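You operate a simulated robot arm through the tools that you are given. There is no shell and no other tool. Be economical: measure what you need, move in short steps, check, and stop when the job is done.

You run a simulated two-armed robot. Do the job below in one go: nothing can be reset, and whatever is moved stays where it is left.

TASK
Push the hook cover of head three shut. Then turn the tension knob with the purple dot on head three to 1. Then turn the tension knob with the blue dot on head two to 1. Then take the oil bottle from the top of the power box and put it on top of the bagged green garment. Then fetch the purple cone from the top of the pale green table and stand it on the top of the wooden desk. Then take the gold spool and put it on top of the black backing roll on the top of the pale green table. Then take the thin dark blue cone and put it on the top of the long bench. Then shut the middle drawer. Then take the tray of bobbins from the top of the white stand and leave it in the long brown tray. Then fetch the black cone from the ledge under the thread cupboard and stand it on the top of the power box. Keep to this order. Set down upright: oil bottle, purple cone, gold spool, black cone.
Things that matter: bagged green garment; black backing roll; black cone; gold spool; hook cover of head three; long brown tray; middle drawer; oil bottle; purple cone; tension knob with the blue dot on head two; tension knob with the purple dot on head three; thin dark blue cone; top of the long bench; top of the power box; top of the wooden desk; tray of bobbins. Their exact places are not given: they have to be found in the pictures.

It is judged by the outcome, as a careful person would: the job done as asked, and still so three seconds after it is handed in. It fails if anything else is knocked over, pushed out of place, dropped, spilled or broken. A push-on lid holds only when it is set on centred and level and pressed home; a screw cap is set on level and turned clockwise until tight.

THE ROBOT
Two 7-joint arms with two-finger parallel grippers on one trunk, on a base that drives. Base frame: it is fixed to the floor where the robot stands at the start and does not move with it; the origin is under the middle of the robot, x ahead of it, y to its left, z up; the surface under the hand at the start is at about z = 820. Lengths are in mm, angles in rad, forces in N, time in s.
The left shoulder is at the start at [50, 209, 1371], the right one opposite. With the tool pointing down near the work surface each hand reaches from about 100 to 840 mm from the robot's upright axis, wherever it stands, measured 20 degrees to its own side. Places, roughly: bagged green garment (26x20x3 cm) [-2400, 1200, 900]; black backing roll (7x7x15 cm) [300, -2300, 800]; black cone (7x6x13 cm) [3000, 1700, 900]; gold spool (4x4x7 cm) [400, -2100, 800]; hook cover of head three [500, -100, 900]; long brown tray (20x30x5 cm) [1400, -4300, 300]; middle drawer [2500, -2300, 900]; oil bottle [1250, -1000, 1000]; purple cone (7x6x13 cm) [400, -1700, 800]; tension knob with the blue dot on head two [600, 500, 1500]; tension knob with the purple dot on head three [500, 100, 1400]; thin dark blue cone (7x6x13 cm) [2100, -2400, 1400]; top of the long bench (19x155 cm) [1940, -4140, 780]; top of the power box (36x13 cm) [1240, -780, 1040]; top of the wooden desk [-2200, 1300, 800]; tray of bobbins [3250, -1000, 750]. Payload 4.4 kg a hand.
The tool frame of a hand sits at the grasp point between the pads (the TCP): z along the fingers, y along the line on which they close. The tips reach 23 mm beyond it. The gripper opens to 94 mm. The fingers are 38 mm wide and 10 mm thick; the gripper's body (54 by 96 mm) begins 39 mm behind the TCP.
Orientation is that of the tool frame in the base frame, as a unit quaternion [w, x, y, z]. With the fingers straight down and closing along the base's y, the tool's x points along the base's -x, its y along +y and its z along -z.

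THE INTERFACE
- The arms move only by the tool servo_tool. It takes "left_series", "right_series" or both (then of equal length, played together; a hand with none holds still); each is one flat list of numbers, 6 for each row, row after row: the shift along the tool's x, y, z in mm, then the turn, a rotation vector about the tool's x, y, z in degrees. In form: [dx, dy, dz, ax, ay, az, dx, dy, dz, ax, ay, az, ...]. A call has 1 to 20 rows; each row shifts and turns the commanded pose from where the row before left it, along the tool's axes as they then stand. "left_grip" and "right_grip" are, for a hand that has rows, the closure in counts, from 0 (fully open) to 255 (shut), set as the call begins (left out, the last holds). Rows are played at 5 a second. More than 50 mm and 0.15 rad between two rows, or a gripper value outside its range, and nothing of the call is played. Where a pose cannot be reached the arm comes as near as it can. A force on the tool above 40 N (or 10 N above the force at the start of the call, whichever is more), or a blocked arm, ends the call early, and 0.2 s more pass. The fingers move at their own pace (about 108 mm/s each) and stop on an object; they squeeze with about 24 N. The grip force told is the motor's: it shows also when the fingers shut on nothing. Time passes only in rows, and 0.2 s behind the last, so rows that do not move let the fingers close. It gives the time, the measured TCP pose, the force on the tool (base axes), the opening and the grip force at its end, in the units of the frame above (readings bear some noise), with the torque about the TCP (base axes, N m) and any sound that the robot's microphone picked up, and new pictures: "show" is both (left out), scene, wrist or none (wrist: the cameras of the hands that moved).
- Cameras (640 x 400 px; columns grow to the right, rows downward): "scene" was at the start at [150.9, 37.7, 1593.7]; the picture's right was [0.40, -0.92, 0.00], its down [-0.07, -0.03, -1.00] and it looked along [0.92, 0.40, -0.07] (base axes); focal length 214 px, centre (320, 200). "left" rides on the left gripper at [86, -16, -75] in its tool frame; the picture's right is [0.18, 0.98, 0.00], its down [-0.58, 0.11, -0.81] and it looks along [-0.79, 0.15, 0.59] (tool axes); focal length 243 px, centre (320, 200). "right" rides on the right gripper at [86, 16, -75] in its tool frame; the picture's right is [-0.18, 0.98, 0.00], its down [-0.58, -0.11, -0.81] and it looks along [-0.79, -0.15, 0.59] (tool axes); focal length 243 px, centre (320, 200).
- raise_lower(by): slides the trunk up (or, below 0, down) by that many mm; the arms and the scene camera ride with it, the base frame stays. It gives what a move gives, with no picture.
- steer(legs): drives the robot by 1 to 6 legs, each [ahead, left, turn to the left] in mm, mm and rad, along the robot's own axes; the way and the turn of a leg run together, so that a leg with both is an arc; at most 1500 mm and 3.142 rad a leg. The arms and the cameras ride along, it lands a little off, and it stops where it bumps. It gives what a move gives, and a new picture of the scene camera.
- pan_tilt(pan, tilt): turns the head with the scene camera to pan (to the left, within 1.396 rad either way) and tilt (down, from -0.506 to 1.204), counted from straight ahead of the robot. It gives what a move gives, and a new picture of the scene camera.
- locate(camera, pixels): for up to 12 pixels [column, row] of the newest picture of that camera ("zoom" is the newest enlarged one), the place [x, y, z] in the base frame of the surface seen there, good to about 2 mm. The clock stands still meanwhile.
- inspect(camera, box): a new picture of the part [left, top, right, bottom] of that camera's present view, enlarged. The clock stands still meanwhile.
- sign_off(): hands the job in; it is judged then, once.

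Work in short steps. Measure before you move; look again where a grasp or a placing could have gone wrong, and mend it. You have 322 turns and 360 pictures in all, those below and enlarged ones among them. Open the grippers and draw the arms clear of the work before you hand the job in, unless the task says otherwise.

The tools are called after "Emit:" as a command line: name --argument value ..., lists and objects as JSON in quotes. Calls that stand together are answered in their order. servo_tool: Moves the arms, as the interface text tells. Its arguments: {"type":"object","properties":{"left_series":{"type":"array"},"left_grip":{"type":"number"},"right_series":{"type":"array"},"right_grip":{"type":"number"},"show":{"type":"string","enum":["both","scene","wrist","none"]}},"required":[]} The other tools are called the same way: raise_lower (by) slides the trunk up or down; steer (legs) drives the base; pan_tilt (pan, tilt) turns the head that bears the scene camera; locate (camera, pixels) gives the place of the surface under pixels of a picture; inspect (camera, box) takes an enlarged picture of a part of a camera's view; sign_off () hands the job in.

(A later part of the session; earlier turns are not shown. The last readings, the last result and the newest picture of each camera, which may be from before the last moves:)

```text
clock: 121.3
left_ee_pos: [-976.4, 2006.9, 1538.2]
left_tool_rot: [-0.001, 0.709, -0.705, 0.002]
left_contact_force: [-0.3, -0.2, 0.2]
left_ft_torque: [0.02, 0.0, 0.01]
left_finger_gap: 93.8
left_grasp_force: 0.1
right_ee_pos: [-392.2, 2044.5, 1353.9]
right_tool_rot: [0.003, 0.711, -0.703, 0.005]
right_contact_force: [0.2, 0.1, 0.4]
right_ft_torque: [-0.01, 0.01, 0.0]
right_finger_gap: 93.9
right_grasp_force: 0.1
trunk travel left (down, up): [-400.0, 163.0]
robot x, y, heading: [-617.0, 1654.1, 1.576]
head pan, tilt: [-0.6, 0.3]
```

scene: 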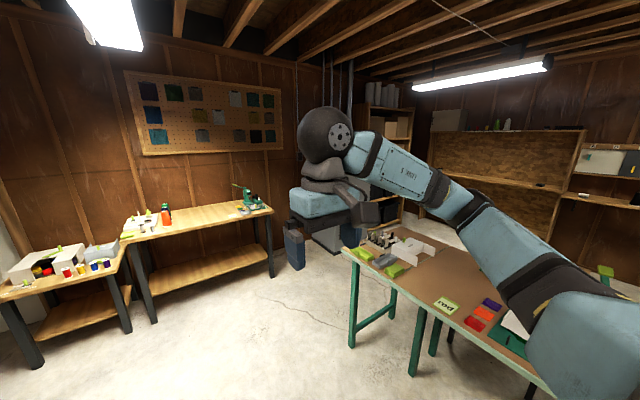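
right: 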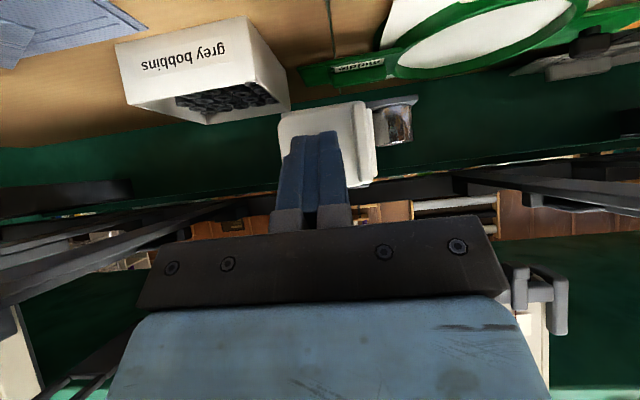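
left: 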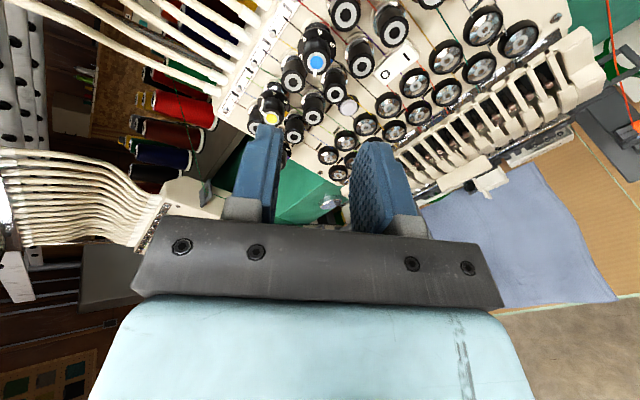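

I measure the passage between the wall bench and machine one's table end.

Emit:
locate --camera "scene" --pixels '[[272, 210], [150, 240], [343, 250], [400, 228], [415, 375], [350, 345], [380, 215], [330, 250], [410, 225], [275, 275], [290, 190], [455, 240]]'

Emit:
pan_tilt --pan -1.2 --tilt 0.15

```text
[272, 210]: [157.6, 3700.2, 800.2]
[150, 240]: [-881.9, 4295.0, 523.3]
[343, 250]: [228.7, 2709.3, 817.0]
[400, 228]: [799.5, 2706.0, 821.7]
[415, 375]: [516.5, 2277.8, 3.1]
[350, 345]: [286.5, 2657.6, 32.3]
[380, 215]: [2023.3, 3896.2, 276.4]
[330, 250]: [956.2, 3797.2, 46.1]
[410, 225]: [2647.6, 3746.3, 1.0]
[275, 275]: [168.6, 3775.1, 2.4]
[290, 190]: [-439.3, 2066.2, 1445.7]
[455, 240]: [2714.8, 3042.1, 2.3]
```

```text
clock: 122.3
left_ee_pos: [-976.1, 2005.8, 1539.9]
left_tool_rot: [-0.001, 0.709, -0.705, 0.002]
left_contact_force: [0.4, -0.3, 0.6]
left_ft_torque: [-0.01, 0.03, 0.0]
left_finger_gap: 93.8
left_grasp_force: 0.0
right_ee_pos: [-391.0, 2043.7, 1354.3]
right_tool_rot: [0.002, 0.71, -0.704, 0.005]
right_contact_force: [-0.1, -0.1, -0.2]
right_ft_torque: [0.0, -0.03, -0.02]
right_finger_gap: 93.8
right_grasp_force: 0.1
trunk travel left (down, up): [-400.0, 163.0]
robot x, y, heading: [-621.1, 1653.5, 1.574]
head pan, tilt: [-1.201, 0.15]
```

scene: 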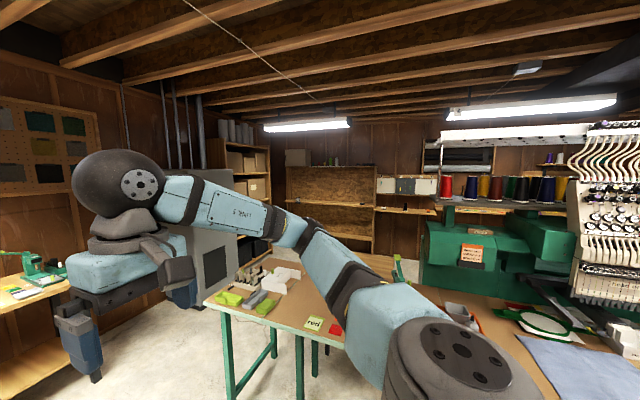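

There is ~1 m between table end (y 2709) and bench (y 3700). I go through at y≈3180 heading +x.

Emit:
steer --legs '[[1500, 0, 0], [0, 0, -1.57]]'

Emit:
pan_tilt --pan 0 --tilt 0.4

```text
clock: 133.5
left_ee_pos: [-262.8, 3500.5, 1538.5]
left_tool_rot: [-0.001, 0.004, 1.0, -0.002]
left_contact_force: [-0.8, 0.5, -0.1]
left_ft_torque: [0.02, 0.04, -0.03]
left_finger_gap: 94.2
left_grasp_force: 0.0
right_ee_pos: [-234.9, 2917.2, 1354.5]
right_tool_rot: [-0.004, 0.001, 1.0, -0.002]
right_contact_force: [0.0, -0.5, 0.9]
right_ft_torque: [0.0, -0.02, 0.03]
right_finger_gap: 94.1
right_grasp_force: 0.1
trunk travel left (down, up): [-400.0, 163.0]
robot x, y, heading: [-621.3, 3153.9, -0.008]
head pan, tilt: [-1.201, 0.15]
```

scene: 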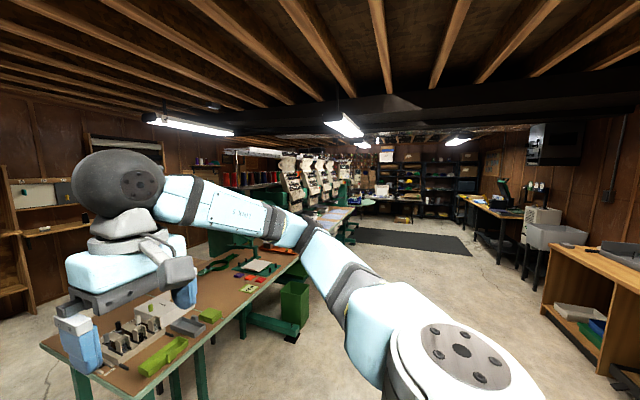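

```text
clock: 134.9
left_ee_pos: [-264.0, 3502.4, 1538.0]
left_tool_rot: [-0.001, 0.004, 1.0, -0.001]
left_contact_force: [0.5, 0.3, -0.4]
left_ft_torque: [0.02, 0.02, -0.03]
left_finger_gap: 93.9
left_grasp_force: 0.1
right_ee_pos: [-234.3, 2915.8, 1355.1]
right_tool_rot: [-0.004, 0.002, 1.0, -0.001]
right_contact_force: [0.0, -0.7, -0.6]
right_ft_torque: [0.01, -0.01, 0.0]
right_finger_gap: 94.0
right_grasp_force: 0.2
trunk travel left (down, up): [-400.0, 163.0]
robot x, y, heading: [-627.6, 3152.3, -0.005]
head pan, tilt: [0.0, 0.4]
```

scene: 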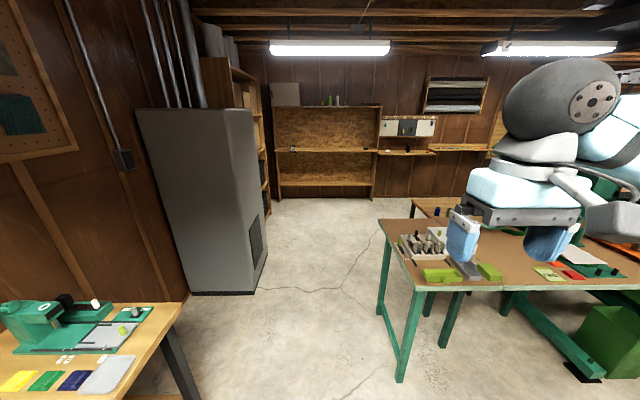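

I measure the grey furnace edge and floor passage ahead.

Emit:
locate --camera "scene" --pixels '[[255, 290], [268, 250], [200, 292], [180, 340], [382, 222], [420, 202], [372, 200], [280, 200], [397, 380], [385, 305], [440, 222], [350, 190]]'

```text
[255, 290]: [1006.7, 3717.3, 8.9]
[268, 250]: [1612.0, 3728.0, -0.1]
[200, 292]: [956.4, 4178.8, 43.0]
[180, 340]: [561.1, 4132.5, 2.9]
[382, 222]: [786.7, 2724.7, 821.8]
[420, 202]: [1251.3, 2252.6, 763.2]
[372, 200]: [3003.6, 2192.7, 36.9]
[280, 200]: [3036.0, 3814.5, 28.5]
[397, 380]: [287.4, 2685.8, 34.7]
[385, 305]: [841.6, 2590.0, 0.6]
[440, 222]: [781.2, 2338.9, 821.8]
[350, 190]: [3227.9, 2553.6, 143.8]
```

Clear way of ~1 m. I drive 2500 ahead and turn right to look behind the machine.

Emit:
steer --legs '[[1250, 40, 0], [1250, 0, 0], [0, 0, -1.4]]'

Emit:
pan_tilt --pan -0.1 --tilt 0.3

```text
clock: 143.3
left_ee_pos: [1208.5, 3545.2, 1553.8]
left_tool_rot: [0.02, -0.015, 1.0, -0.003]
left_contact_force: [1.0, 0.4, -0.6]
left_ft_torque: [-0.01, 0.0, -0.01]
left_finger_gap: 93.9
left_grasp_force: 0.0
right_ee_pos: [1269.2, 2960.0, 1364.9]
right_tool_rot: [0.008, -0.018, 1.0, 0.0]
right_contact_force: [-0.1, -0.4, -0.2]
right_ft_torque: [-0.01, 0.0, 0.03]
right_finger_gap: 94.1
right_grasp_force: 0.1
trunk travel left (down, up): [-400.0, 163.0]
robot x, y, heading: [897.6, 3181.9, 0.031]
head pan, tilt: [0.0, 0.4]
stopped in leg 2: the robot was blocked; the commanded pose is now the measured one
```

scene: 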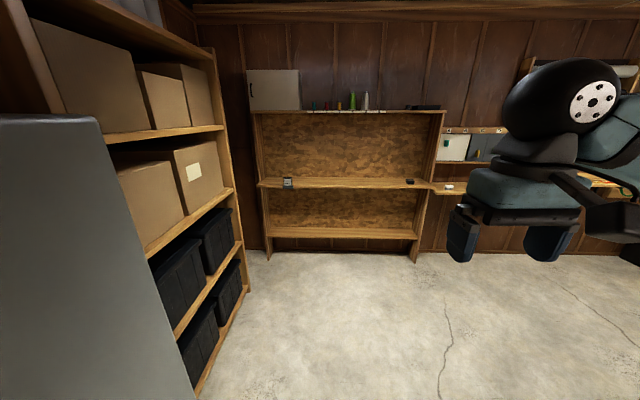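

```text
clock: 143.9
left_ee_pos: [1208.4, 3543.3, 1552.7]
left_tool_rot: [0.021, -0.014, 1.0, -0.003]
left_contact_force: [0.2, 0.4, -0.3]
left_ft_torque: [-0.02, -0.01, -0.02]
left_finger_gap: 94.1
left_grasp_force: 0.1
right_ee_pos: [1265.1, 2958.5, 1366.0]
right_tool_rot: [0.01, -0.017, 1.0, -0.001]
right_contact_force: [-0.1, -0.6, -1.3]
right_ft_torque: [0.01, 0.01, 0.01]
right_finger_gap: 94.1
right_grasp_force: 0.1
trunk travel left (down, up): [-400.0, 163.0]
robot x, y, heading: [902.7, 3184.1, 0.027]
head pan, tilt: [-0.099, 0.3]
```

scene: 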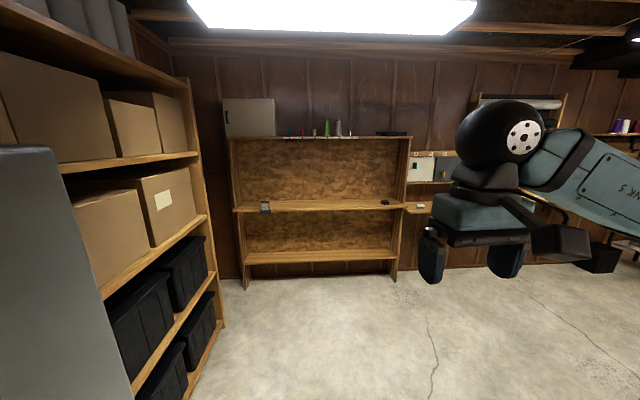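

The left elbow caught the furnace corner. I back a little, shift right 100, straighten and check.

Emit:
steer --legs '[[-100, -20, -0.03], [0, -70, 0]]'

Emit:
pan_tilt --pan 1.3 --tilt 0.3

```text
clock: 146.0
left_ee_pos: [1157.2, 3443.7, 1541.6]
left_tool_rot: [0.005, 0.004, 1.0, -0.004]
left_contact_force: [-0.1, 1.0, -0.4]
left_ft_torque: [-0.04, 0.02, -0.02]
left_finger_gap: 94.2
left_grasp_force: 0.1
right_ee_pos: [1188.3, 2856.6, 1355.4]
right_tool_rot: [-0.004, 0.002, 1.0, -0.003]
right_contact_force: [-0.1, 0.3, -0.1]
right_ft_torque: [0.01, 0.02, 0.0]
right_finger_gap: 94.0
right_grasp_force: 0.0
trunk travel left (down, up): [-400.0, 163.0]
robot x, y, heading: [800.7, 3090.4, -0.011]
head pan, tilt: [-0.099, 0.3]
```

scene: 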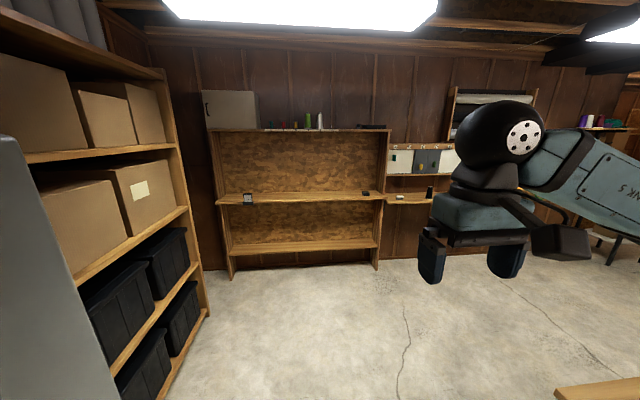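

```text
clock: 147.5
left_ee_pos: [1156.9, 3442.5, 1542.6]
left_tool_rot: [0.005, 0.005, 1.0, -0.004]
left_contact_force: [-0.1, -0.1, 0.2]
left_ft_torque: [0.0, 0.0, 0.0]
left_finger_gap: 93.9
left_grasp_force: 0.0
right_ee_pos: [1188.3, 2857.5, 1353.2]
right_tool_rot: [-0.004, 0.002, 1.0, -0.001]
right_contact_force: [0.4, 0.5, 0.0]
right_ft_torque: [-0.01, 0.04, 0.02]
right_finger_gap: 94.1
right_grasp_force: 0.1
trunk travel left (down, up): [-400.0, 163.0]
robot x, y, heading: [800.8, 3091.5, -0.01]
head pan, tilt: [1.3, 0.3]
```

scene: 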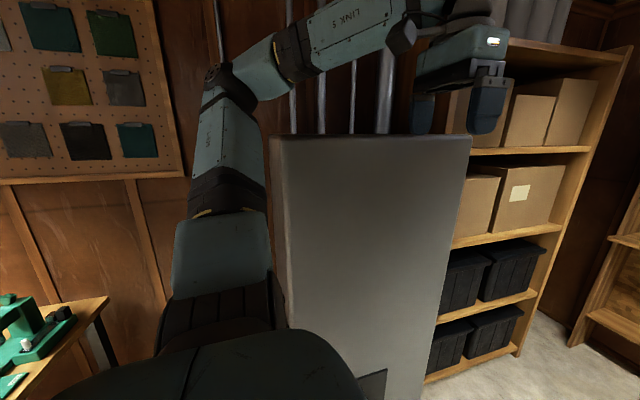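

I measure how far the left elbow extends.

Emit:
locate --camera "scene" --pixels '[[218, 90], [225, 175], [222, 300], [285, 140], [465, 145], [280, 300]]'

```text
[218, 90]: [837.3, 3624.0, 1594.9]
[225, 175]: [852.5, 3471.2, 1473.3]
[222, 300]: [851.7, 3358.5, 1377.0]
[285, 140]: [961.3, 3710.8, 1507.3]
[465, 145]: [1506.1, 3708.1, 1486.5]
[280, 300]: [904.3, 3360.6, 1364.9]
```

Elbow reaches y≈3690 at z≈1595, just above the furnace top (1507). I raise the trunk 100 and proceed.

Emit:
raise_lower --by 100

Emit:
steer --legs '[[1200, 0, 0], [0, 0, -1.4]]'

Emit:
pan_tilt --pan -0.3 --tilt 0.3

```text
clock: 148.8
left_ee_pos: [1157.0, 3442.7, 1641.8]
left_tool_rot: [0.004, 0.004, 1.0, -0.003]
left_contact_force: [0.8, 0.3, 0.6]
left_ft_torque: [0.02, 0.02, -0.03]
left_finger_gap: 94.1
left_grasp_force: 0.1
right_ee_pos: [1188.8, 2856.4, 1453.9]
right_tool_rot: [-0.005, 0.002, 1.0, -0.002]
right_contact_force: [-0.2, -0.4, 0.3]
right_ft_torque: [-0.01, -0.04, 0.01]
right_finger_gap: 94.1
right_grasp_force: 0.0
trunk travel left (down, up): [-500.0, 63.0]
robot x, y, heading: [801.8, 3092.3, -0.016]
head pan, tilt: [1.3, 0.3]
```

```text
clock: 158.4
left_ee_pos: [2418.8, 2779.1, 1641.2]
left_tool_rot: [0.001, 0.647, 0.762, -0.005]
left_contact_force: [0.3, 0.4, -0.1]
left_ft_torque: [0.02, -0.01, 0.0]
left_finger_gap: 94.1
left_grasp_force: 0.1
right_ee_pos: [1847.1, 2648.7, 1454.1]
right_tool_rot: [-0.004, 0.644, 0.765, 0.002]
right_contact_force: [-0.9, -0.9, -0.3]
right_ft_torque: [0.02, -0.01, -0.01]
right_finger_gap: 94.1
right_grasp_force: 0.1
trunk travel left (down, up): [-500.0, 63.0]
robot x, y, heading: [2011.6, 3074.8, -1.412]
head pan, tilt: [1.3, 0.3]
```

scene: 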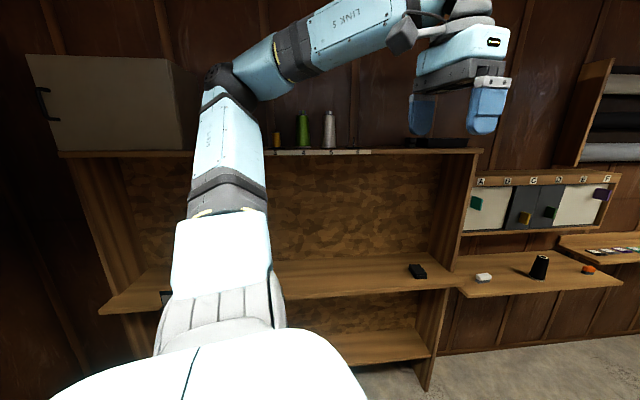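

```text
clock: 160.1
left_ee_pos: [2418.6, 2779.8, 1643.2]
left_tool_rot: [0.001, 0.647, 0.762, -0.006]
left_contact_force: [-0.3, 0.9, -0.1]
left_ft_torque: [0.01, -0.01, -0.01]
left_finger_gap: 94.0
left_grasp_force: 0.1
right_ee_pos: [1846.4, 2648.7, 1453.8]
right_tool_rot: [-0.004, 0.645, 0.764, 0.002]
right_contact_force: [-0.6, -0.8, -0.2]
right_ft_torque: [0.0, 0.01, 0.0]
right_finger_gap: 93.8
right_grasp_force: 0.1
trunk travel left (down, up): [-500.0, 63.0]
robot x, y, heading: [2010.1, 3070.5, -1.409]
head pan, tilt: [-0.3, 0.3]
```

scene: 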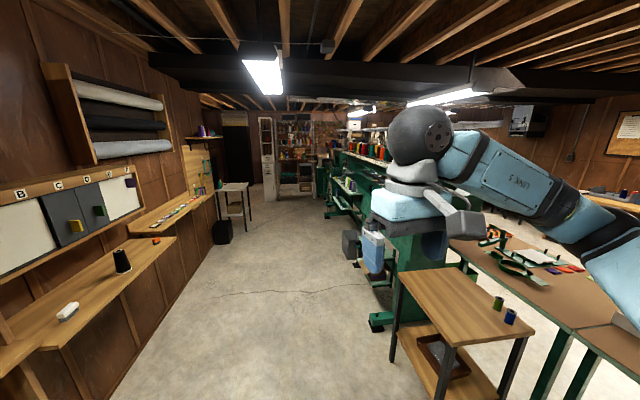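

The back aisle is open, with the black cone on the ledge at (122,260). I measure aisle edges.

Emit:
locate --camera "scene" --pixels '[[400, 272], [370, 322], [350, 240], [330, 200], [160, 240], [228, 240], [240, 190], [122, 262], [300, 200], [330, 150], [390, 360]]'

Emit:
inspect --camera "scene" --box '[240, 100, 400, 260]'

```text
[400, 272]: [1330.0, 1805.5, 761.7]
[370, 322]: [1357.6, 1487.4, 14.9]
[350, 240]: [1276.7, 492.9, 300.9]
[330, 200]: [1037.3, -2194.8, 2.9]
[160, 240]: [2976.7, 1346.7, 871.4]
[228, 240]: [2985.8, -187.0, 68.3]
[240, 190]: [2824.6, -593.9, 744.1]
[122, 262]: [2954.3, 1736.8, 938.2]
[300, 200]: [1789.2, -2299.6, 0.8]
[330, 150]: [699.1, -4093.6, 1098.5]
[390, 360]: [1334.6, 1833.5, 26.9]
```

```text
2.50 times, centred on (320, 180) of scene
```

zoom: 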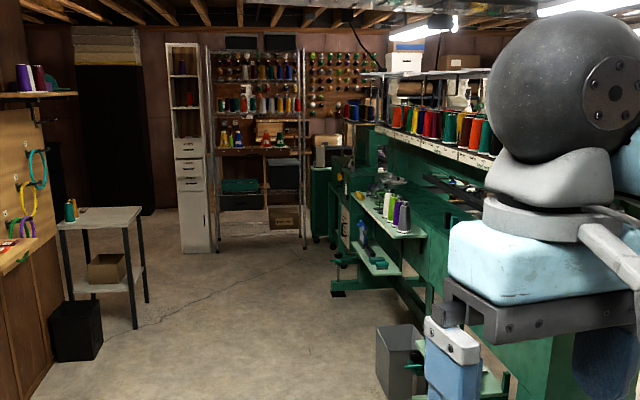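

Aisle clear from x 1360 to 2820. I drive down it to y≈−700 and turn to face the machine's back (−x).

Emit:
steer --legs '[[0, 0, -0.16], [1500, 0, 0], [1500, 0, 0], [800, 0, 0], [0, 0, -1.57]]'

Emit:
pan_tilt --pan 0.0 --tilt 0.5

```text
clock: 183.2
left_ee_pos: [1622.5, -1178.4, 1643.0]
left_tool_rot: [-0.003, 1.0, 0.016, -0.004]
left_contact_force: [1.5, 0.2, 0.5]
left_ft_torque: [-0.01, 0.01, 0.01]
left_finger_gap: 94.0
left_grasp_force: 0.1
right_ee_pos: [1569.5, -594.2, 1454.8]
right_tool_rot: [-0.001, 1.0, 0.019, 0.004]
right_contact_force: [0.5, 0.2, 0.3]
right_ft_torque: [-0.03, 0.02, -0.01]
right_finger_gap: 94.0
right_grasp_force: 0.1
trunk travel left (down, up): [-500.0, 63.0]
robot x, y, heading: [1963.3, -813.8, -3.11]
head pan, tilt: [-0.3, 0.3]
```

scene: 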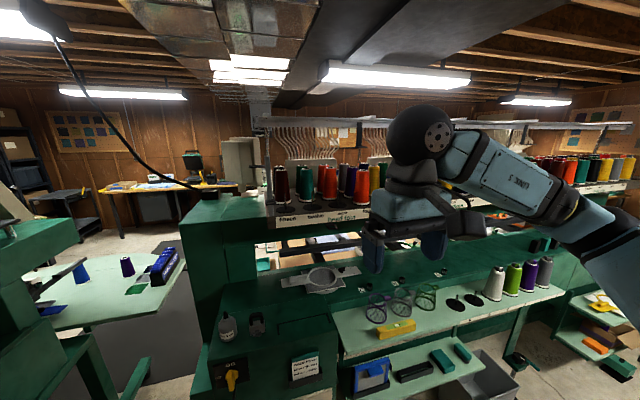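

```text
clock: 184.0
left_ee_pos: [1623.2, -1178.5, 1641.2]
left_tool_rot: [-0.003, 1.0, 0.016, -0.004]
left_contact_force: [-0.5, 0.4, -0.6]
left_ft_torque: [-0.01, 0.01, 0.02]
left_finger_gap: 94.0
left_grasp_force: 0.1
right_ee_pos: [1568.3, -592.2, 1453.3]
right_tool_rot: [0.0, 1.0, 0.018, 0.005]
right_contact_force: [0.2, 0.8, 0.1]
right_ft_torque: [0.01, -0.01, 0.0]
right_finger_gap: 94.2
right_grasp_force: 0.0
trunk travel left (down, up): [-500.0, 63.0]
robot x, y, heading: [1958.8, -809.9, -3.115]
head pan, tilt: [0.0, 0.499]
```

scene: 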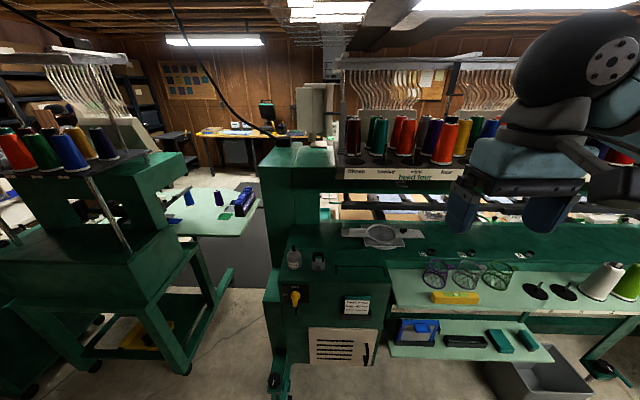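

Oil bottle visible near (294,258) on the power box; I zoom and locate it.

Emit:
inspect --camera "scene" --box '[260, 220, 400, 310]'

Emit:
locate --camera "zoom" --pixels '[[155, 180], [153, 125], [150, 105], [180, 180], [130, 180], [155, 215], [265, 200], [210, 220], [270, 165], [100, 230], [420, 230], [560, 60]]'

```text
4.44 times, centred on (330, 265) of scene
```

zoom: 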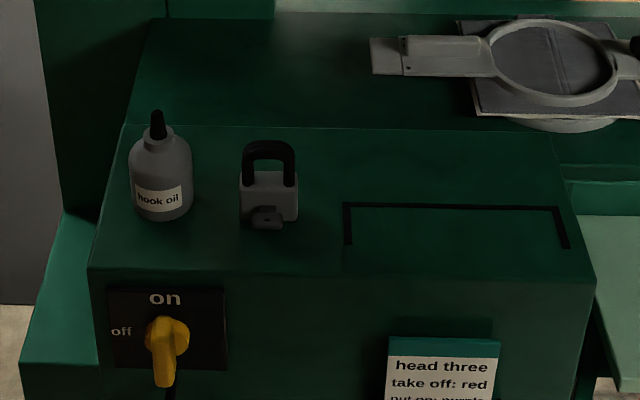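

```text
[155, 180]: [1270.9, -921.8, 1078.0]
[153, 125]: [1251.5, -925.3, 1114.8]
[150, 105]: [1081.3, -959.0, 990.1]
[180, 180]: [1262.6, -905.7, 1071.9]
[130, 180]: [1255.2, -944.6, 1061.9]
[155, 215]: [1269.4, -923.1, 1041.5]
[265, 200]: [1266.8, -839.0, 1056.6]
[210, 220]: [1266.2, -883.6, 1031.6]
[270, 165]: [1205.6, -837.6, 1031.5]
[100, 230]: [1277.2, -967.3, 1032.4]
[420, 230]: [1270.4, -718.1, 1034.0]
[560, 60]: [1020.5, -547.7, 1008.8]
```

Bottle axis ≈ (1252,−925), body to z≈1095, top of box z 1032, padlock 60 mm to its right. I drive 150 closer.

Emit:
steer --legs '[[150, 0, -0.03]]'

Emit:
raise_lower --by -150

Emit:
locate --camera "scene" --pixels '[[320, 200]]'

Emit:
pan_tilt --pan 0.2 --tilt 0.7

```text
clock: 185.3
left_ee_pos: [1467.8, -1169.6, 1642.2]
left_tool_rot: [-0.004, 1.0, 0.0, -0.006]
left_contact_force: [1.1, 0.3, 1.0]
left_ft_torque: [-0.02, 0.02, -0.01]
left_finger_gap: 94.2
left_grasp_force: 0.0
right_ee_pos: [1431.3, -583.3, 1455.8]
right_tool_rot: [-0.001, 1.0, 0.003, 0.002]
right_contact_force: [0.4, 0.0, -0.1]
right_ft_torque: [0.04, 0.04, -0.03]
right_finger_gap: 94.2
right_grasp_force: 0.0
trunk travel left (down, up): [-500.0, 63.0]
robot x, y, heading: [1820.7, -811.5, 3.14]
head pan, tilt: [0.0, 0.499]
```

scene: 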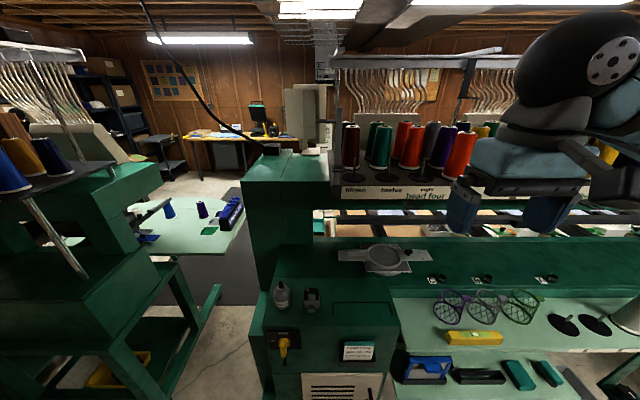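

```text
clock: 187.1
left_ee_pos: [1464.2, -1168.6, 1492.5]
left_tool_rot: [-0.003, 1.0, 0.0, -0.004]
left_contact_force: [1.0, 0.0, -0.1]
left_ft_torque: [-0.04, 0.01, 0.01]
left_finger_gap: 93.9
left_grasp_force: 0.0
right_ee_pos: [1428.6, -584.3, 1304.4]
right_tool_rot: [-0.001, 1.0, 0.004, 0.004]
right_contact_force: [-0.7, -0.1, -0.5]
right_ft_torque: [0.03, -0.02, -0.01]
right_finger_gap: 94.0
right_grasp_force: 0.0
trunk travel left (down, up): [-350.0, 213.0]
robot x, y, heading: [1819.4, -814.9, 3.138]
head pan, tilt: [0.0, 0.499]
```

```text
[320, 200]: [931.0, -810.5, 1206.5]
```

```text
clock: 187.8
left_ee_pos: [1463.4, -1170.0, 1491.4]
left_tool_rot: [-0.003, 1.0, 0.0, -0.006]
left_contact_force: [0.9, 0.1, 0.3]
left_ft_torque: [0.0, 0.02, 0.02]
left_finger_gap: 94.1
left_grasp_force: 0.2
right_ee_pos: [1428.4, -584.0, 1304.7]
right_tool_rot: [-0.001, 1.0, 0.004, 0.005]
right_contact_force: [0.9, 0.1, 1.2]
right_ft_torque: [-0.03, 0.02, -0.01]
right_finger_gap: 94.0
right_grasp_force: 0.1
trunk travel left (down, up): [-350.0, 213.0]
robot x, y, heading: [1817.2, -817.5, 3.146]
head pan, tilt: [0.201, 0.7]
```

scene: 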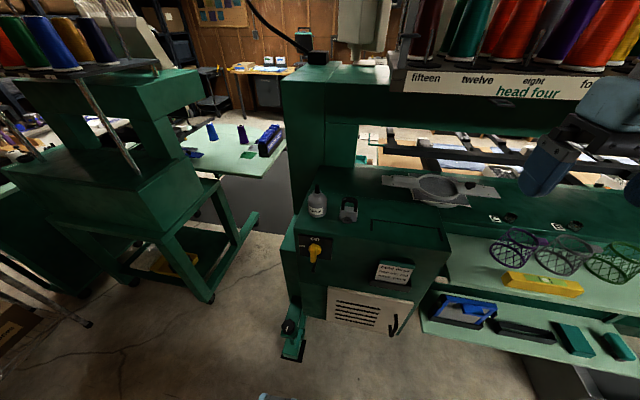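

I check clearance above the bottle and re-measure it.

Emit:
locate --camera "scene" --pixels '[[470, 85], [330, 78], [300, 150], [570, 130], [318, 205], [317, 192], [310, 208], [326, 208]]'

Emit:
inspect --camera "scene" --box '[295, 175, 375, 225]'

Emit:
locate --camera "zoom" --pixels '[[180, 80], [180, 120], [178, 150], [180, 250], [110, 250], [250, 250], [180, 320], [420, 250], [350, 280], [180, 160], [120, 180], [240, 180]]'

```text
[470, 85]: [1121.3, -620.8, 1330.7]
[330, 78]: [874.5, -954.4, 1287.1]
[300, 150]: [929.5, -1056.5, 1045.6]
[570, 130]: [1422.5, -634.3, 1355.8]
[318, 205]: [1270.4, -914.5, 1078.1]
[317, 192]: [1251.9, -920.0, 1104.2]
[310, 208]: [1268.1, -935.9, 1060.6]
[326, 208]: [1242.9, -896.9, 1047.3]
```

```text
8.00 times, centred on (335, 200) of scene
```

zoom: 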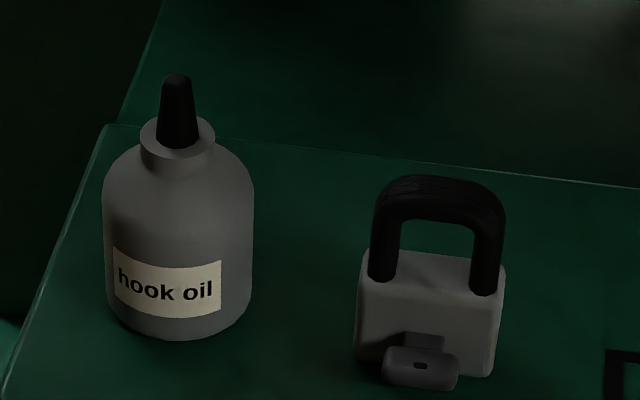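

```text
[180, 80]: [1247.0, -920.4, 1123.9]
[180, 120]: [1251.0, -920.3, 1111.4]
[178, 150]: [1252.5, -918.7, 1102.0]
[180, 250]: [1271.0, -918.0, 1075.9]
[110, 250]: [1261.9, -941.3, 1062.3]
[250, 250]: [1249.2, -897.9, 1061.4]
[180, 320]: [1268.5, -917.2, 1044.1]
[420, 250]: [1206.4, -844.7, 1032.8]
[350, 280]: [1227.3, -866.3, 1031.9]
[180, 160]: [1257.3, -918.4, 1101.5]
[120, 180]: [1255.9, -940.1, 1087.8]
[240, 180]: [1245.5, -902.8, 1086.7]
```

Bottle axis (1247,−920), top 1125. I bring the left hand above it with a 70 mm gap.

Emit:
servo_tool --left_series '[-21.6, -25, 29.1, 0, 0, 0, -21.6, -25, 29.1, 0, 0, 0, -21.6, -25, 29.1, 0, 0, 0, -21.6, -25, 29.1, 0, 0, 0, -21.6, -25, 29.1, 0, 0, 0, -21.6, -25, 29.1, 0, 0, 0, -21.6, -25, 29.1, 0, 0, 0, -21.6, -25, 29.1, 0, 0, 0, -21.6, -25, 29.1, 0, 0, 0, -21.6, -25, 29.1, 0, 0, 0, 0, 0, 0, 0, 0, 0]' --left_grip 65 --show "both"

```text
clock: 190.2
left_ee_pos: [1260.1, -952.4, 1206.2]
left_tool_rot: [-0.005, 1.0, 0.0, -0.006]
left_contact_force: [-1.0, 0.0, -1.0]
left_ft_torque: [-0.04, 0.01, 0.01]
left_finger_gap: 69.9
left_grasp_force: 0.0
left hand out of reach, approached as far as the arm can: row 9, 10
right_ee_pos: [1427.0, -583.1, 1305.0]
right_tool_rot: [-0.001, 1.0, 0.004, 0.005]
right_contact_force: [-0.3, 0.3, -0.2]
right_ft_torque: [-0.02, -0.02, 0.01]
right_finger_gap: 94.0
right_grasp_force: 0.1
trunk travel left (down, up): [-350.0, 213.0]
robot x, y, heading: [1817.6, -816.4, 3.139]
head pan, tilt: [0.201, 0.7]
```

scene: 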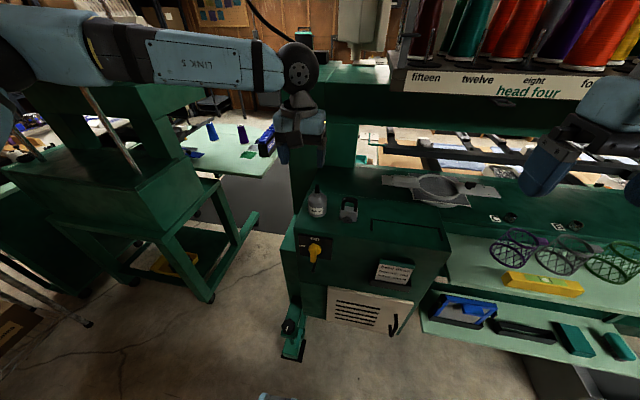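
left: 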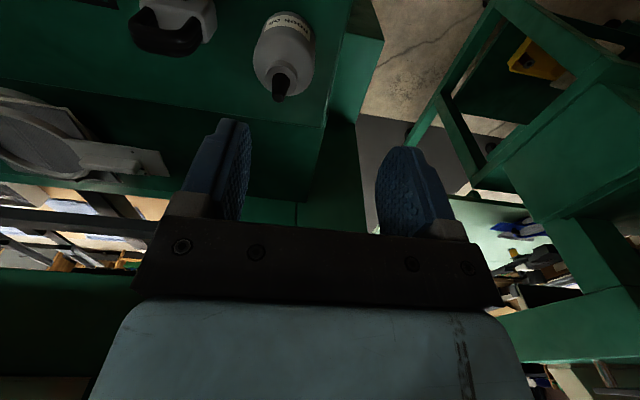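

The hand is short of reach toward the middle; I strafe the base right 100 mm so the bottle lies more to the left arm's side.

Emit:
steer --legs '[[0, -120, 0]]'

```text
clock: 191.9
left_ee_pos: [1261.8, -833.2, 1207.0]
left_tool_rot: [-0.005, 1.0, 0.002, -0.005]
left_contact_force: [-0.4, -0.7, -0.3]
left_ft_torque: [-0.01, -0.03, 0.0]
left_finger_gap: 69.9
left_grasp_force: 0.1
right_ee_pos: [1426.3, -463.9, 1304.9]
right_tool_rot: [-0.001, 1.0, 0.005, 0.005]
right_contact_force: [-0.2, -0.2, 0.2]
right_ft_torque: [-0.01, 0.01, 0.0]
right_finger_gap: 93.9
right_grasp_force: 0.1
trunk travel left (down, up): [-350.0, 213.0]
robot x, y, heading: [1817.5, -694.8, -3.14]
head pan, tilt: [0.201, 0.7]
```

scene: 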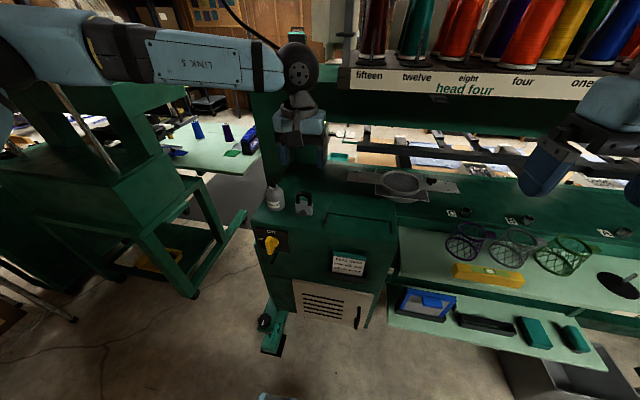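

Now I move over the bottle at z≈1160.

Emit:
servo_tool --left_series '[-5, 29, 0, 0, 0, 0, -5, 29, 0, 0, 0, 0, -5, 29, 0, 0, 0, 0, 0, 0, 25, 0, 0, 0, 0, 0, 22, 0, 0, 0, 0, 0, 0, 0, 0, 0]' --show "both"

Emit:
inspect --camera "scene" --box '[240, 100, 360, 220]'

```text
clock: 193.3
left_ee_pos: [1245.1, -920.8, 1159.6]
left_tool_rot: [-0.005, 1.0, 0.002, -0.006]
left_contact_force: [1.1, -0.3, 0.0]
left_ft_torque: [-0.03, 0.01, -0.02]
left_finger_gap: 69.9
left_grasp_force: 0.1
right_ee_pos: [1428.9, -464.9, 1304.6]
right_tool_rot: [0.0, 1.0, 0.004, 0.005]
right_contact_force: [-0.3, -0.3, -0.5]
right_ft_torque: [0.0, 0.04, 0.01]
right_finger_gap: 93.8
right_grasp_force: 0.1
trunk travel left (down, up): [-350.0, 213.0]
robot x, y, heading: [1819.6, -694.5, -3.141]
head pan, tilt: [0.201, 0.7]
```

scene: 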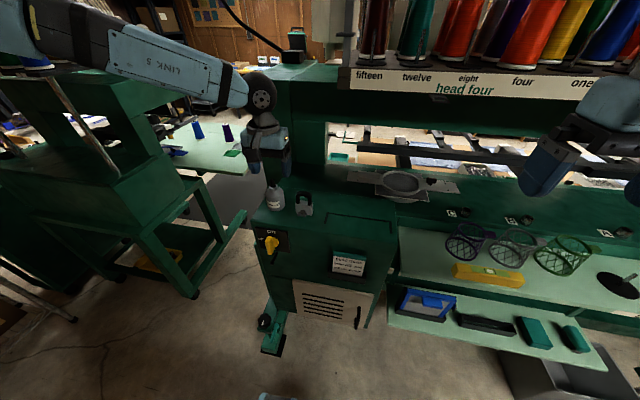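
left: 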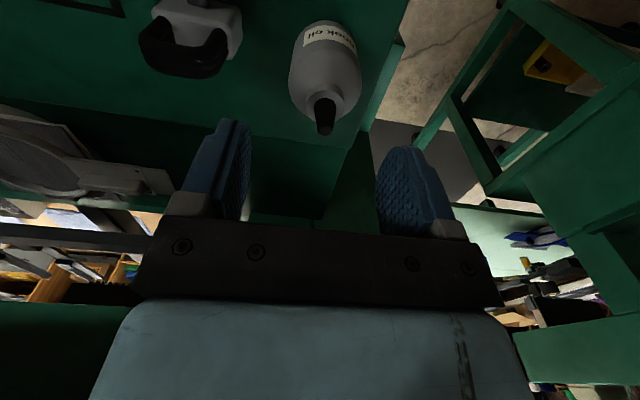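

```text
3.33 times, centred on (300, 160) of scene
```

zoom: 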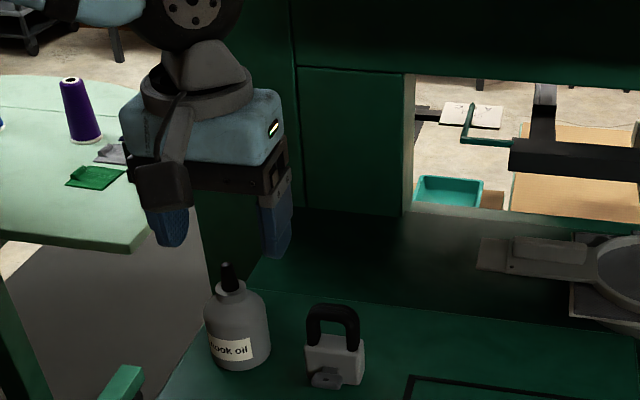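

I verify the bottle position with the left camera before descending.

Emit:
locate --camera "left" --pixels '[[325, 128], [325, 100], [292, 80], [358, 80], [325, 75]]'

```text
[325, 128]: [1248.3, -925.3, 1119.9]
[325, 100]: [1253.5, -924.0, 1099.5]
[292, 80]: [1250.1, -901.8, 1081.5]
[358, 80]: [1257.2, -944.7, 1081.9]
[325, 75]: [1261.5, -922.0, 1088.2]
```

Axis about (1248,−923.5); I correct by 3 mm, descend to z 1090, then close.

Emit:
servo_tool --left_series '[2, 3, 25, 0, 0, 0, 0, 0, 25, 0, 0, 0, 0, 0, 19, 0, 0, 0, 0, 0, 0, 0, 0, 0]' --show "none"

Emit:
servo_tool --left_series '[0, 0, 0, 0, 0, 0, 0, 0, 0, 0, 0, 0, 0, 0, 0, 0, 0, 0]' --left_grip 255 --show "wrist"

```text
clock: 194.3
left_ee_pos: [1247.4, -921.5, 1090.9]
left_tool_rot: [-0.004, 1.0, 0.001, -0.007]
left_contact_force: [0.7, 0.4, 0.2]
left_ft_torque: [0.0, 0.01, 0.01]
left_finger_gap: 69.8
left_grasp_force: 0.2
right_ee_pos: [1429.0, -463.8, 1305.7]
right_tool_rot: [0.0, 1.0, 0.005, 0.005]
right_contact_force: [-0.7, 1.0, 0.4]
right_ft_torque: [0.0, 0.02, 0.0]
right_finger_gap: 94.1
right_grasp_force: 0.1
trunk travel left (down, up): [-350.0, 213.0]
robot x, y, heading: [1817.2, -695.4, -3.141]
head pan, tilt: [0.201, 0.7]
```

```text
clock: 195.1
left_ee_pos: [1246.8, -921.7, 1091.8]
left_tool_rot: [-0.004, 1.0, 0.002, -0.005]
left_contact_force: [-0.6, 0.1, -0.3]
left_ft_torque: [0.05, -0.02, 0.02]
left_finger_gap: 47.7
left_grasp_force: 24.4
right_ee_pos: [1426.7, -464.5, 1305.9]
right_tool_rot: [-0.001, 1.0, 0.005, 0.003]
right_contact_force: [-0.4, -0.3, 0.0]
right_ft_torque: [0.04, 0.02, 0.03]
right_finger_gap: 94.0
right_grasp_force: 0.1
trunk travel left (down, up): [-350.0, 213.0]
robot x, y, heading: [1814.4, -698.3, -3.146]
head pan, tilt: [0.201, 0.7]
```

left: 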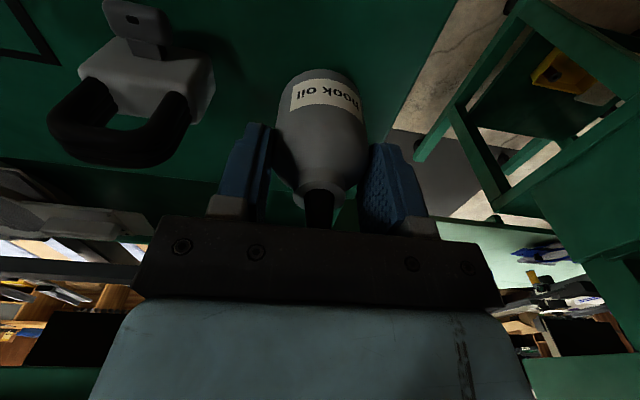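

The bottle is held (47.7 mm). I lift and retract it to a carrying pose near the body.

Emit:
servo_tool --left_series '[0, 0, -25, 0, 0, 0, 0, 0, -40, 0, 0, 0, 0, 0, -40, 0, 0, 0, 0, 0, -40, 0, 0, 0, 30, 15, -20, 0, 0, 0, 40, 15, 0, 0, 0, 0, 40, 15, 0, 0, 0, 0, 40, 15, 0, 0, 0, 0, 40, 15, 0, 0, 0, 0, 0, 0, 0, 0, 0, 0]' --show "both"

```text
clock: 197.3
left_ee_pos: [1439.1, -995.8, 1252.7]
left_tool_rot: [-0.003, 1.0, 0.002, -0.005]
left_contact_force: [0.4, 0.2, -0.3]
left_ft_torque: [0.0, 0.0, 0.03]
left_finger_gap: 47.9
left_grasp_force: 23.5
right_ee_pos: [1426.1, -463.9, 1304.1]
right_tool_rot: [-0.001, 1.0, 0.005, 0.005]
right_contact_force: [-0.5, 0.7, -0.6]
right_ft_torque: [0.01, -0.02, 0.01]
right_finger_gap: 93.9
right_grasp_force: 0.1
trunk travel left (down, up): [-350.0, 213.0]
robot x, y, heading: [1821.3, -693.2, -3.143]
head pan, tilt: [0.201, 0.7]
```

scene: 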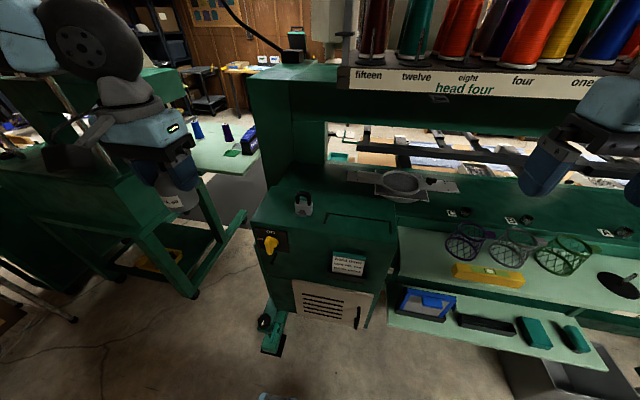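
left: 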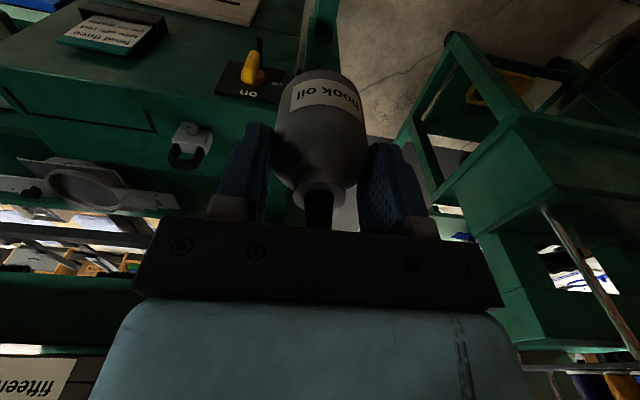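

Bottle held well. Before driving I check how far the right elbow sticks out, since it will pass the furnace.

Emit:
pan_tilt --pan -1.39 --tilt 0.1

```text
clock: 199.0
left_ee_pos: [1440.9, -997.2, 1252.5]
left_tool_rot: [-0.004, 1.0, 0.001, -0.006]
left_contact_force: [-0.3, -0.2, -0.4]
left_ft_torque: [-0.01, -0.02, 0.0]
left_finger_gap: 48.0
left_grasp_force: 23.6
right_ee_pos: [1427.1, -463.3, 1304.7]
right_tool_rot: [-0.001, 1.0, 0.005, 0.004]
right_contact_force: [0.1, 0.3, -0.7]
right_ft_torque: [0.0, -0.01, 0.01]
right_finger_gap: 94.1
right_grasp_force: 0.1
trunk travel left (down, up): [-350.0, 213.0]
robot x, y, heading: [1818.0, -696.6, -3.146]
head pan, tilt: [-1.389, 0.099]
```

scene: 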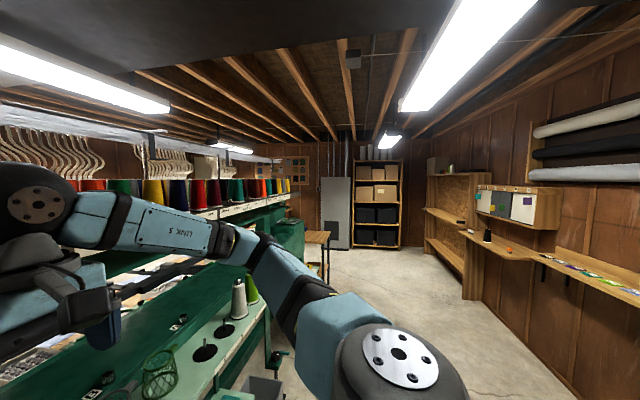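

I locate elbow points.

Emit:
locate --camera "scene" --pixels '[[225, 240], [260, 255], [300, 290], [370, 340], [100, 215]]'

```text
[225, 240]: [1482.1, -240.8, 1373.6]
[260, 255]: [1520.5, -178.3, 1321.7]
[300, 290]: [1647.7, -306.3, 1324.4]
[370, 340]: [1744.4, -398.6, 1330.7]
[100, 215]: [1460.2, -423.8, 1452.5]
```

Right elbow reaches 560 mm sideways at z≈1340; the route at y≈3090 clears. I drive back around to the front.

Emit:
steer --legs '[[-200, 0, 0], [0, 0, -1.57], [1400, 0, 0], [1400, 0, 0], [985, 0, 0]]'

```text
clock: 222.4
left_ee_pos: [1655.9, 3511.1, 1251.8]
left_tool_rot: [-0.007, 0.709, -0.705, -0.001]
left_contact_force: [0.1, 0.2, -0.9]
left_ft_torque: [0.0, 0.0, -0.04]
left_finger_gap: 47.9
left_grasp_force: 23.8
right_ee_pos: [2186.9, 3526.7, 1304.1]
right_tool_rot: [0.003, 0.712, -0.702, 0.003]
right_contact_force: [0.5, 0.4, 0.1]
right_ft_torque: [0.03, -0.01, -0.05]
right_finger_gap: 94.1
right_grasp_force: 0.0
trunk travel left (down, up): [-350.0, 213.0]
robot x, y, heading: [1958.3, 3136.5, 1.574]
head pan, tilt: [-1.389, 0.099]
```

scene: 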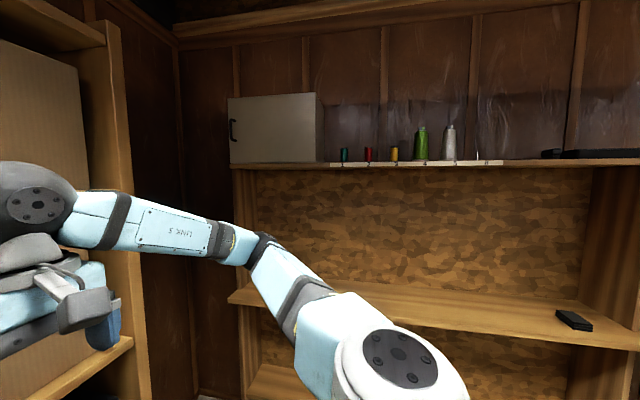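

I back 110 mm for turning clearance, turn to −x and pass the furnace at y≈3085.

Emit:
steer --legs '[[-110, 0, 0], [0, 0, 1.57], [600, -60, 0]]'

```text
clock: 230.2
left_ee_pos: [1024.3, 2751.5, 1250.1]
left_tool_rot: [-0.013, 1.0, 0.006, -0.01]
left_contact_force: [-0.7, -0.1, -1.4]
left_ft_torque: [0.02, 0.0, 0.0]
left_finger_gap: 48.0
left_grasp_force: 23.9
right_ee_pos: [1006.2, 3279.3, 1312.5]
right_tool_rot: [-0.01, 1.0, 0.013, -0.001]
right_contact_force: [0.6, 0.2, -1.5]
right_ft_torque: [-0.02, 0.02, 0.01]
right_finger_gap: 93.9
right_grasp_force: 0.1
trunk travel left (down, up): [-350.0, 213.0]
robot x, y, heading: [1392.9, 3074.6, -3.133]
head pan, tilt: [-1.389, 0.099]
stopped in leg 3: the robot was blocked; the commanded pose is now the measured one
```

scene: 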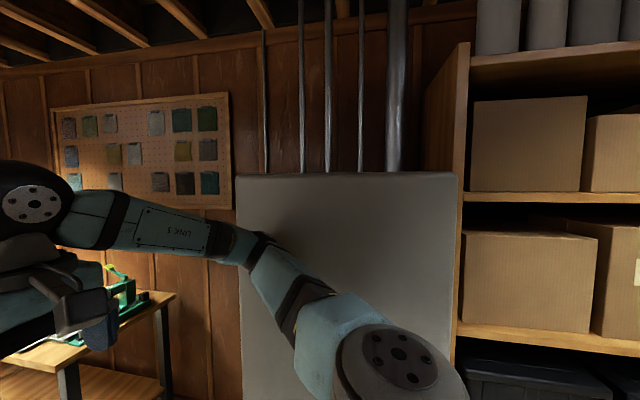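

The right elbow touched the furnace. I shift left 85 mm, advance until the elbow has passed, then shift back right.

Emit:
steer --legs '[[0, 85, 0], [190, 0, 0]]'

```text
clock: 232.8
left_ee_pos: [827.4, 2686.2, 1253.0]
left_tool_rot: [-0.004, 1.0, 0.005, -0.006]
left_contact_force: [0.2, 0.5, -1.6]
left_ft_torque: [0.03, 0.01, 0.01]
left_finger_gap: 48.1
left_grasp_force: 24.0
right_ee_pos: [811.0, 3217.7, 1305.4]
right_tool_rot: [-0.001, 1.0, 0.009, 0.004]
right_contact_force: [-0.6, -0.5, -1.1]
right_ft_torque: [0.03, 0.04, -0.03]
right_finger_gap: 93.9
right_grasp_force: 0.0
trunk travel left (down, up): [-350.0, 213.0]
robot x, y, heading: [1199.1, 2995.0, -3.136]
head pan, tilt: [-1.389, 0.099]
```

scene: 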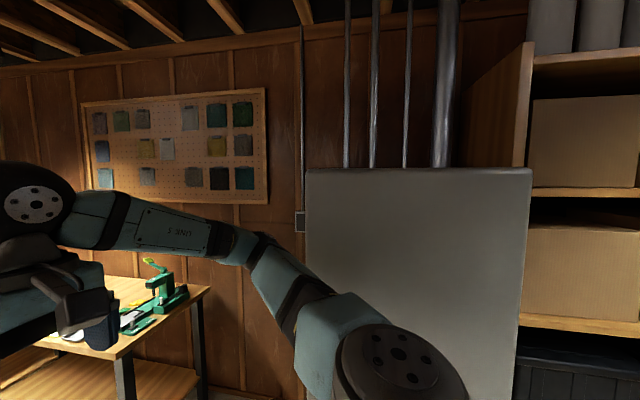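

The elbow is past the furnace edge. I shift right 110 and continue west, then turn toward the desk.

Emit:
steer --legs '[[0, -120, 0], [1400, 0, 0], [550, 0, 0]]'

Emit:
pan_tilt --pan 0.6 --tilt 0.4

```text
clock: 243.8
left_ee_pos: [-1120.4, 2789.7, 1252.6]
left_tool_rot: [-0.005, 1.0, 0.01, -0.007]
left_contact_force: [0.3, -0.3, -0.3]
left_ft_torque: [0.05, -0.01, -0.02]
left_finger_gap: 48.0
left_grasp_force: 24.2
right_ee_pos: [-1140.8, 3320.8, 1305.4]
right_tool_rot: [-0.002, 1.0, 0.015, 0.003]
right_contact_force: [-0.3, 0.6, 0.7]
right_ft_torque: [0.0, 0.01, 0.02]
right_finger_gap: 94.1
right_grasp_force: 0.0
trunk travel left (down, up): [-350.0, 213.0]
robot x, y, heading: [-750.3, 3099.3, -3.124]
head pan, tilt: [-1.389, 0.099]
```

scene: 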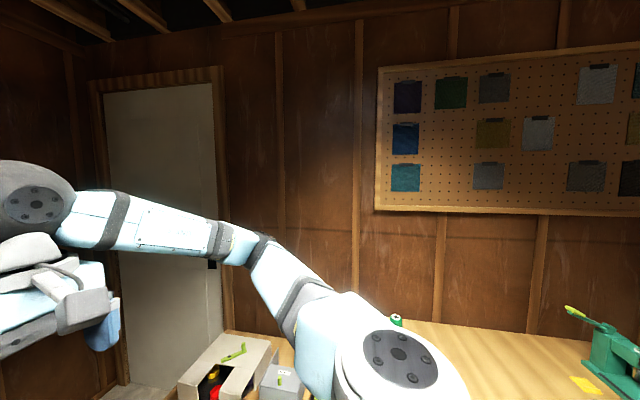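

```text
clock: 245.8
left_ee_pos: [-1119.2, 2790.4, 1252.4]
left_tool_rot: [-0.005, 1.0, 0.009, -0.006]
left_contact_force: [-0.4, 0.6, -1.2]
left_ft_torque: [-0.01, -0.01, 0.03]
left_finger_gap: 48.1
left_grasp_force: 24.0
right_ee_pos: [-1141.6, 3320.1, 1305.2]
right_tool_rot: [-0.001, 1.0, 0.014, 0.004]
right_contact_force: [-1.1, -0.7, -0.5]
right_ft_torque: [0.0, 0.0, -0.01]
right_finger_gap: 93.9
right_grasp_force: 0.1
trunk travel left (down, up): [-350.0, 213.0]
robot x, y, heading: [-745.2, 3095.2, -3.124]
head pan, tilt: [0.6, 0.4]
```

scene: 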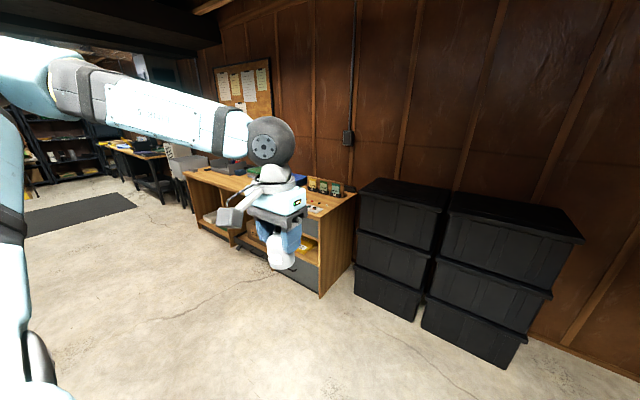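

I measure the desk's front edge.

Emit:
locate --camera "scene" --pixels '[[205, 178], [322, 210], [350, 193], [200, 225], [318, 298], [225, 172]]'

```text
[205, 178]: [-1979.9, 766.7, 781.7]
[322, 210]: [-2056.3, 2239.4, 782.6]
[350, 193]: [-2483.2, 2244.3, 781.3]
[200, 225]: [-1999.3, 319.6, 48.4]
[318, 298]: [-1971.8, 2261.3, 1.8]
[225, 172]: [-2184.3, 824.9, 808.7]
```

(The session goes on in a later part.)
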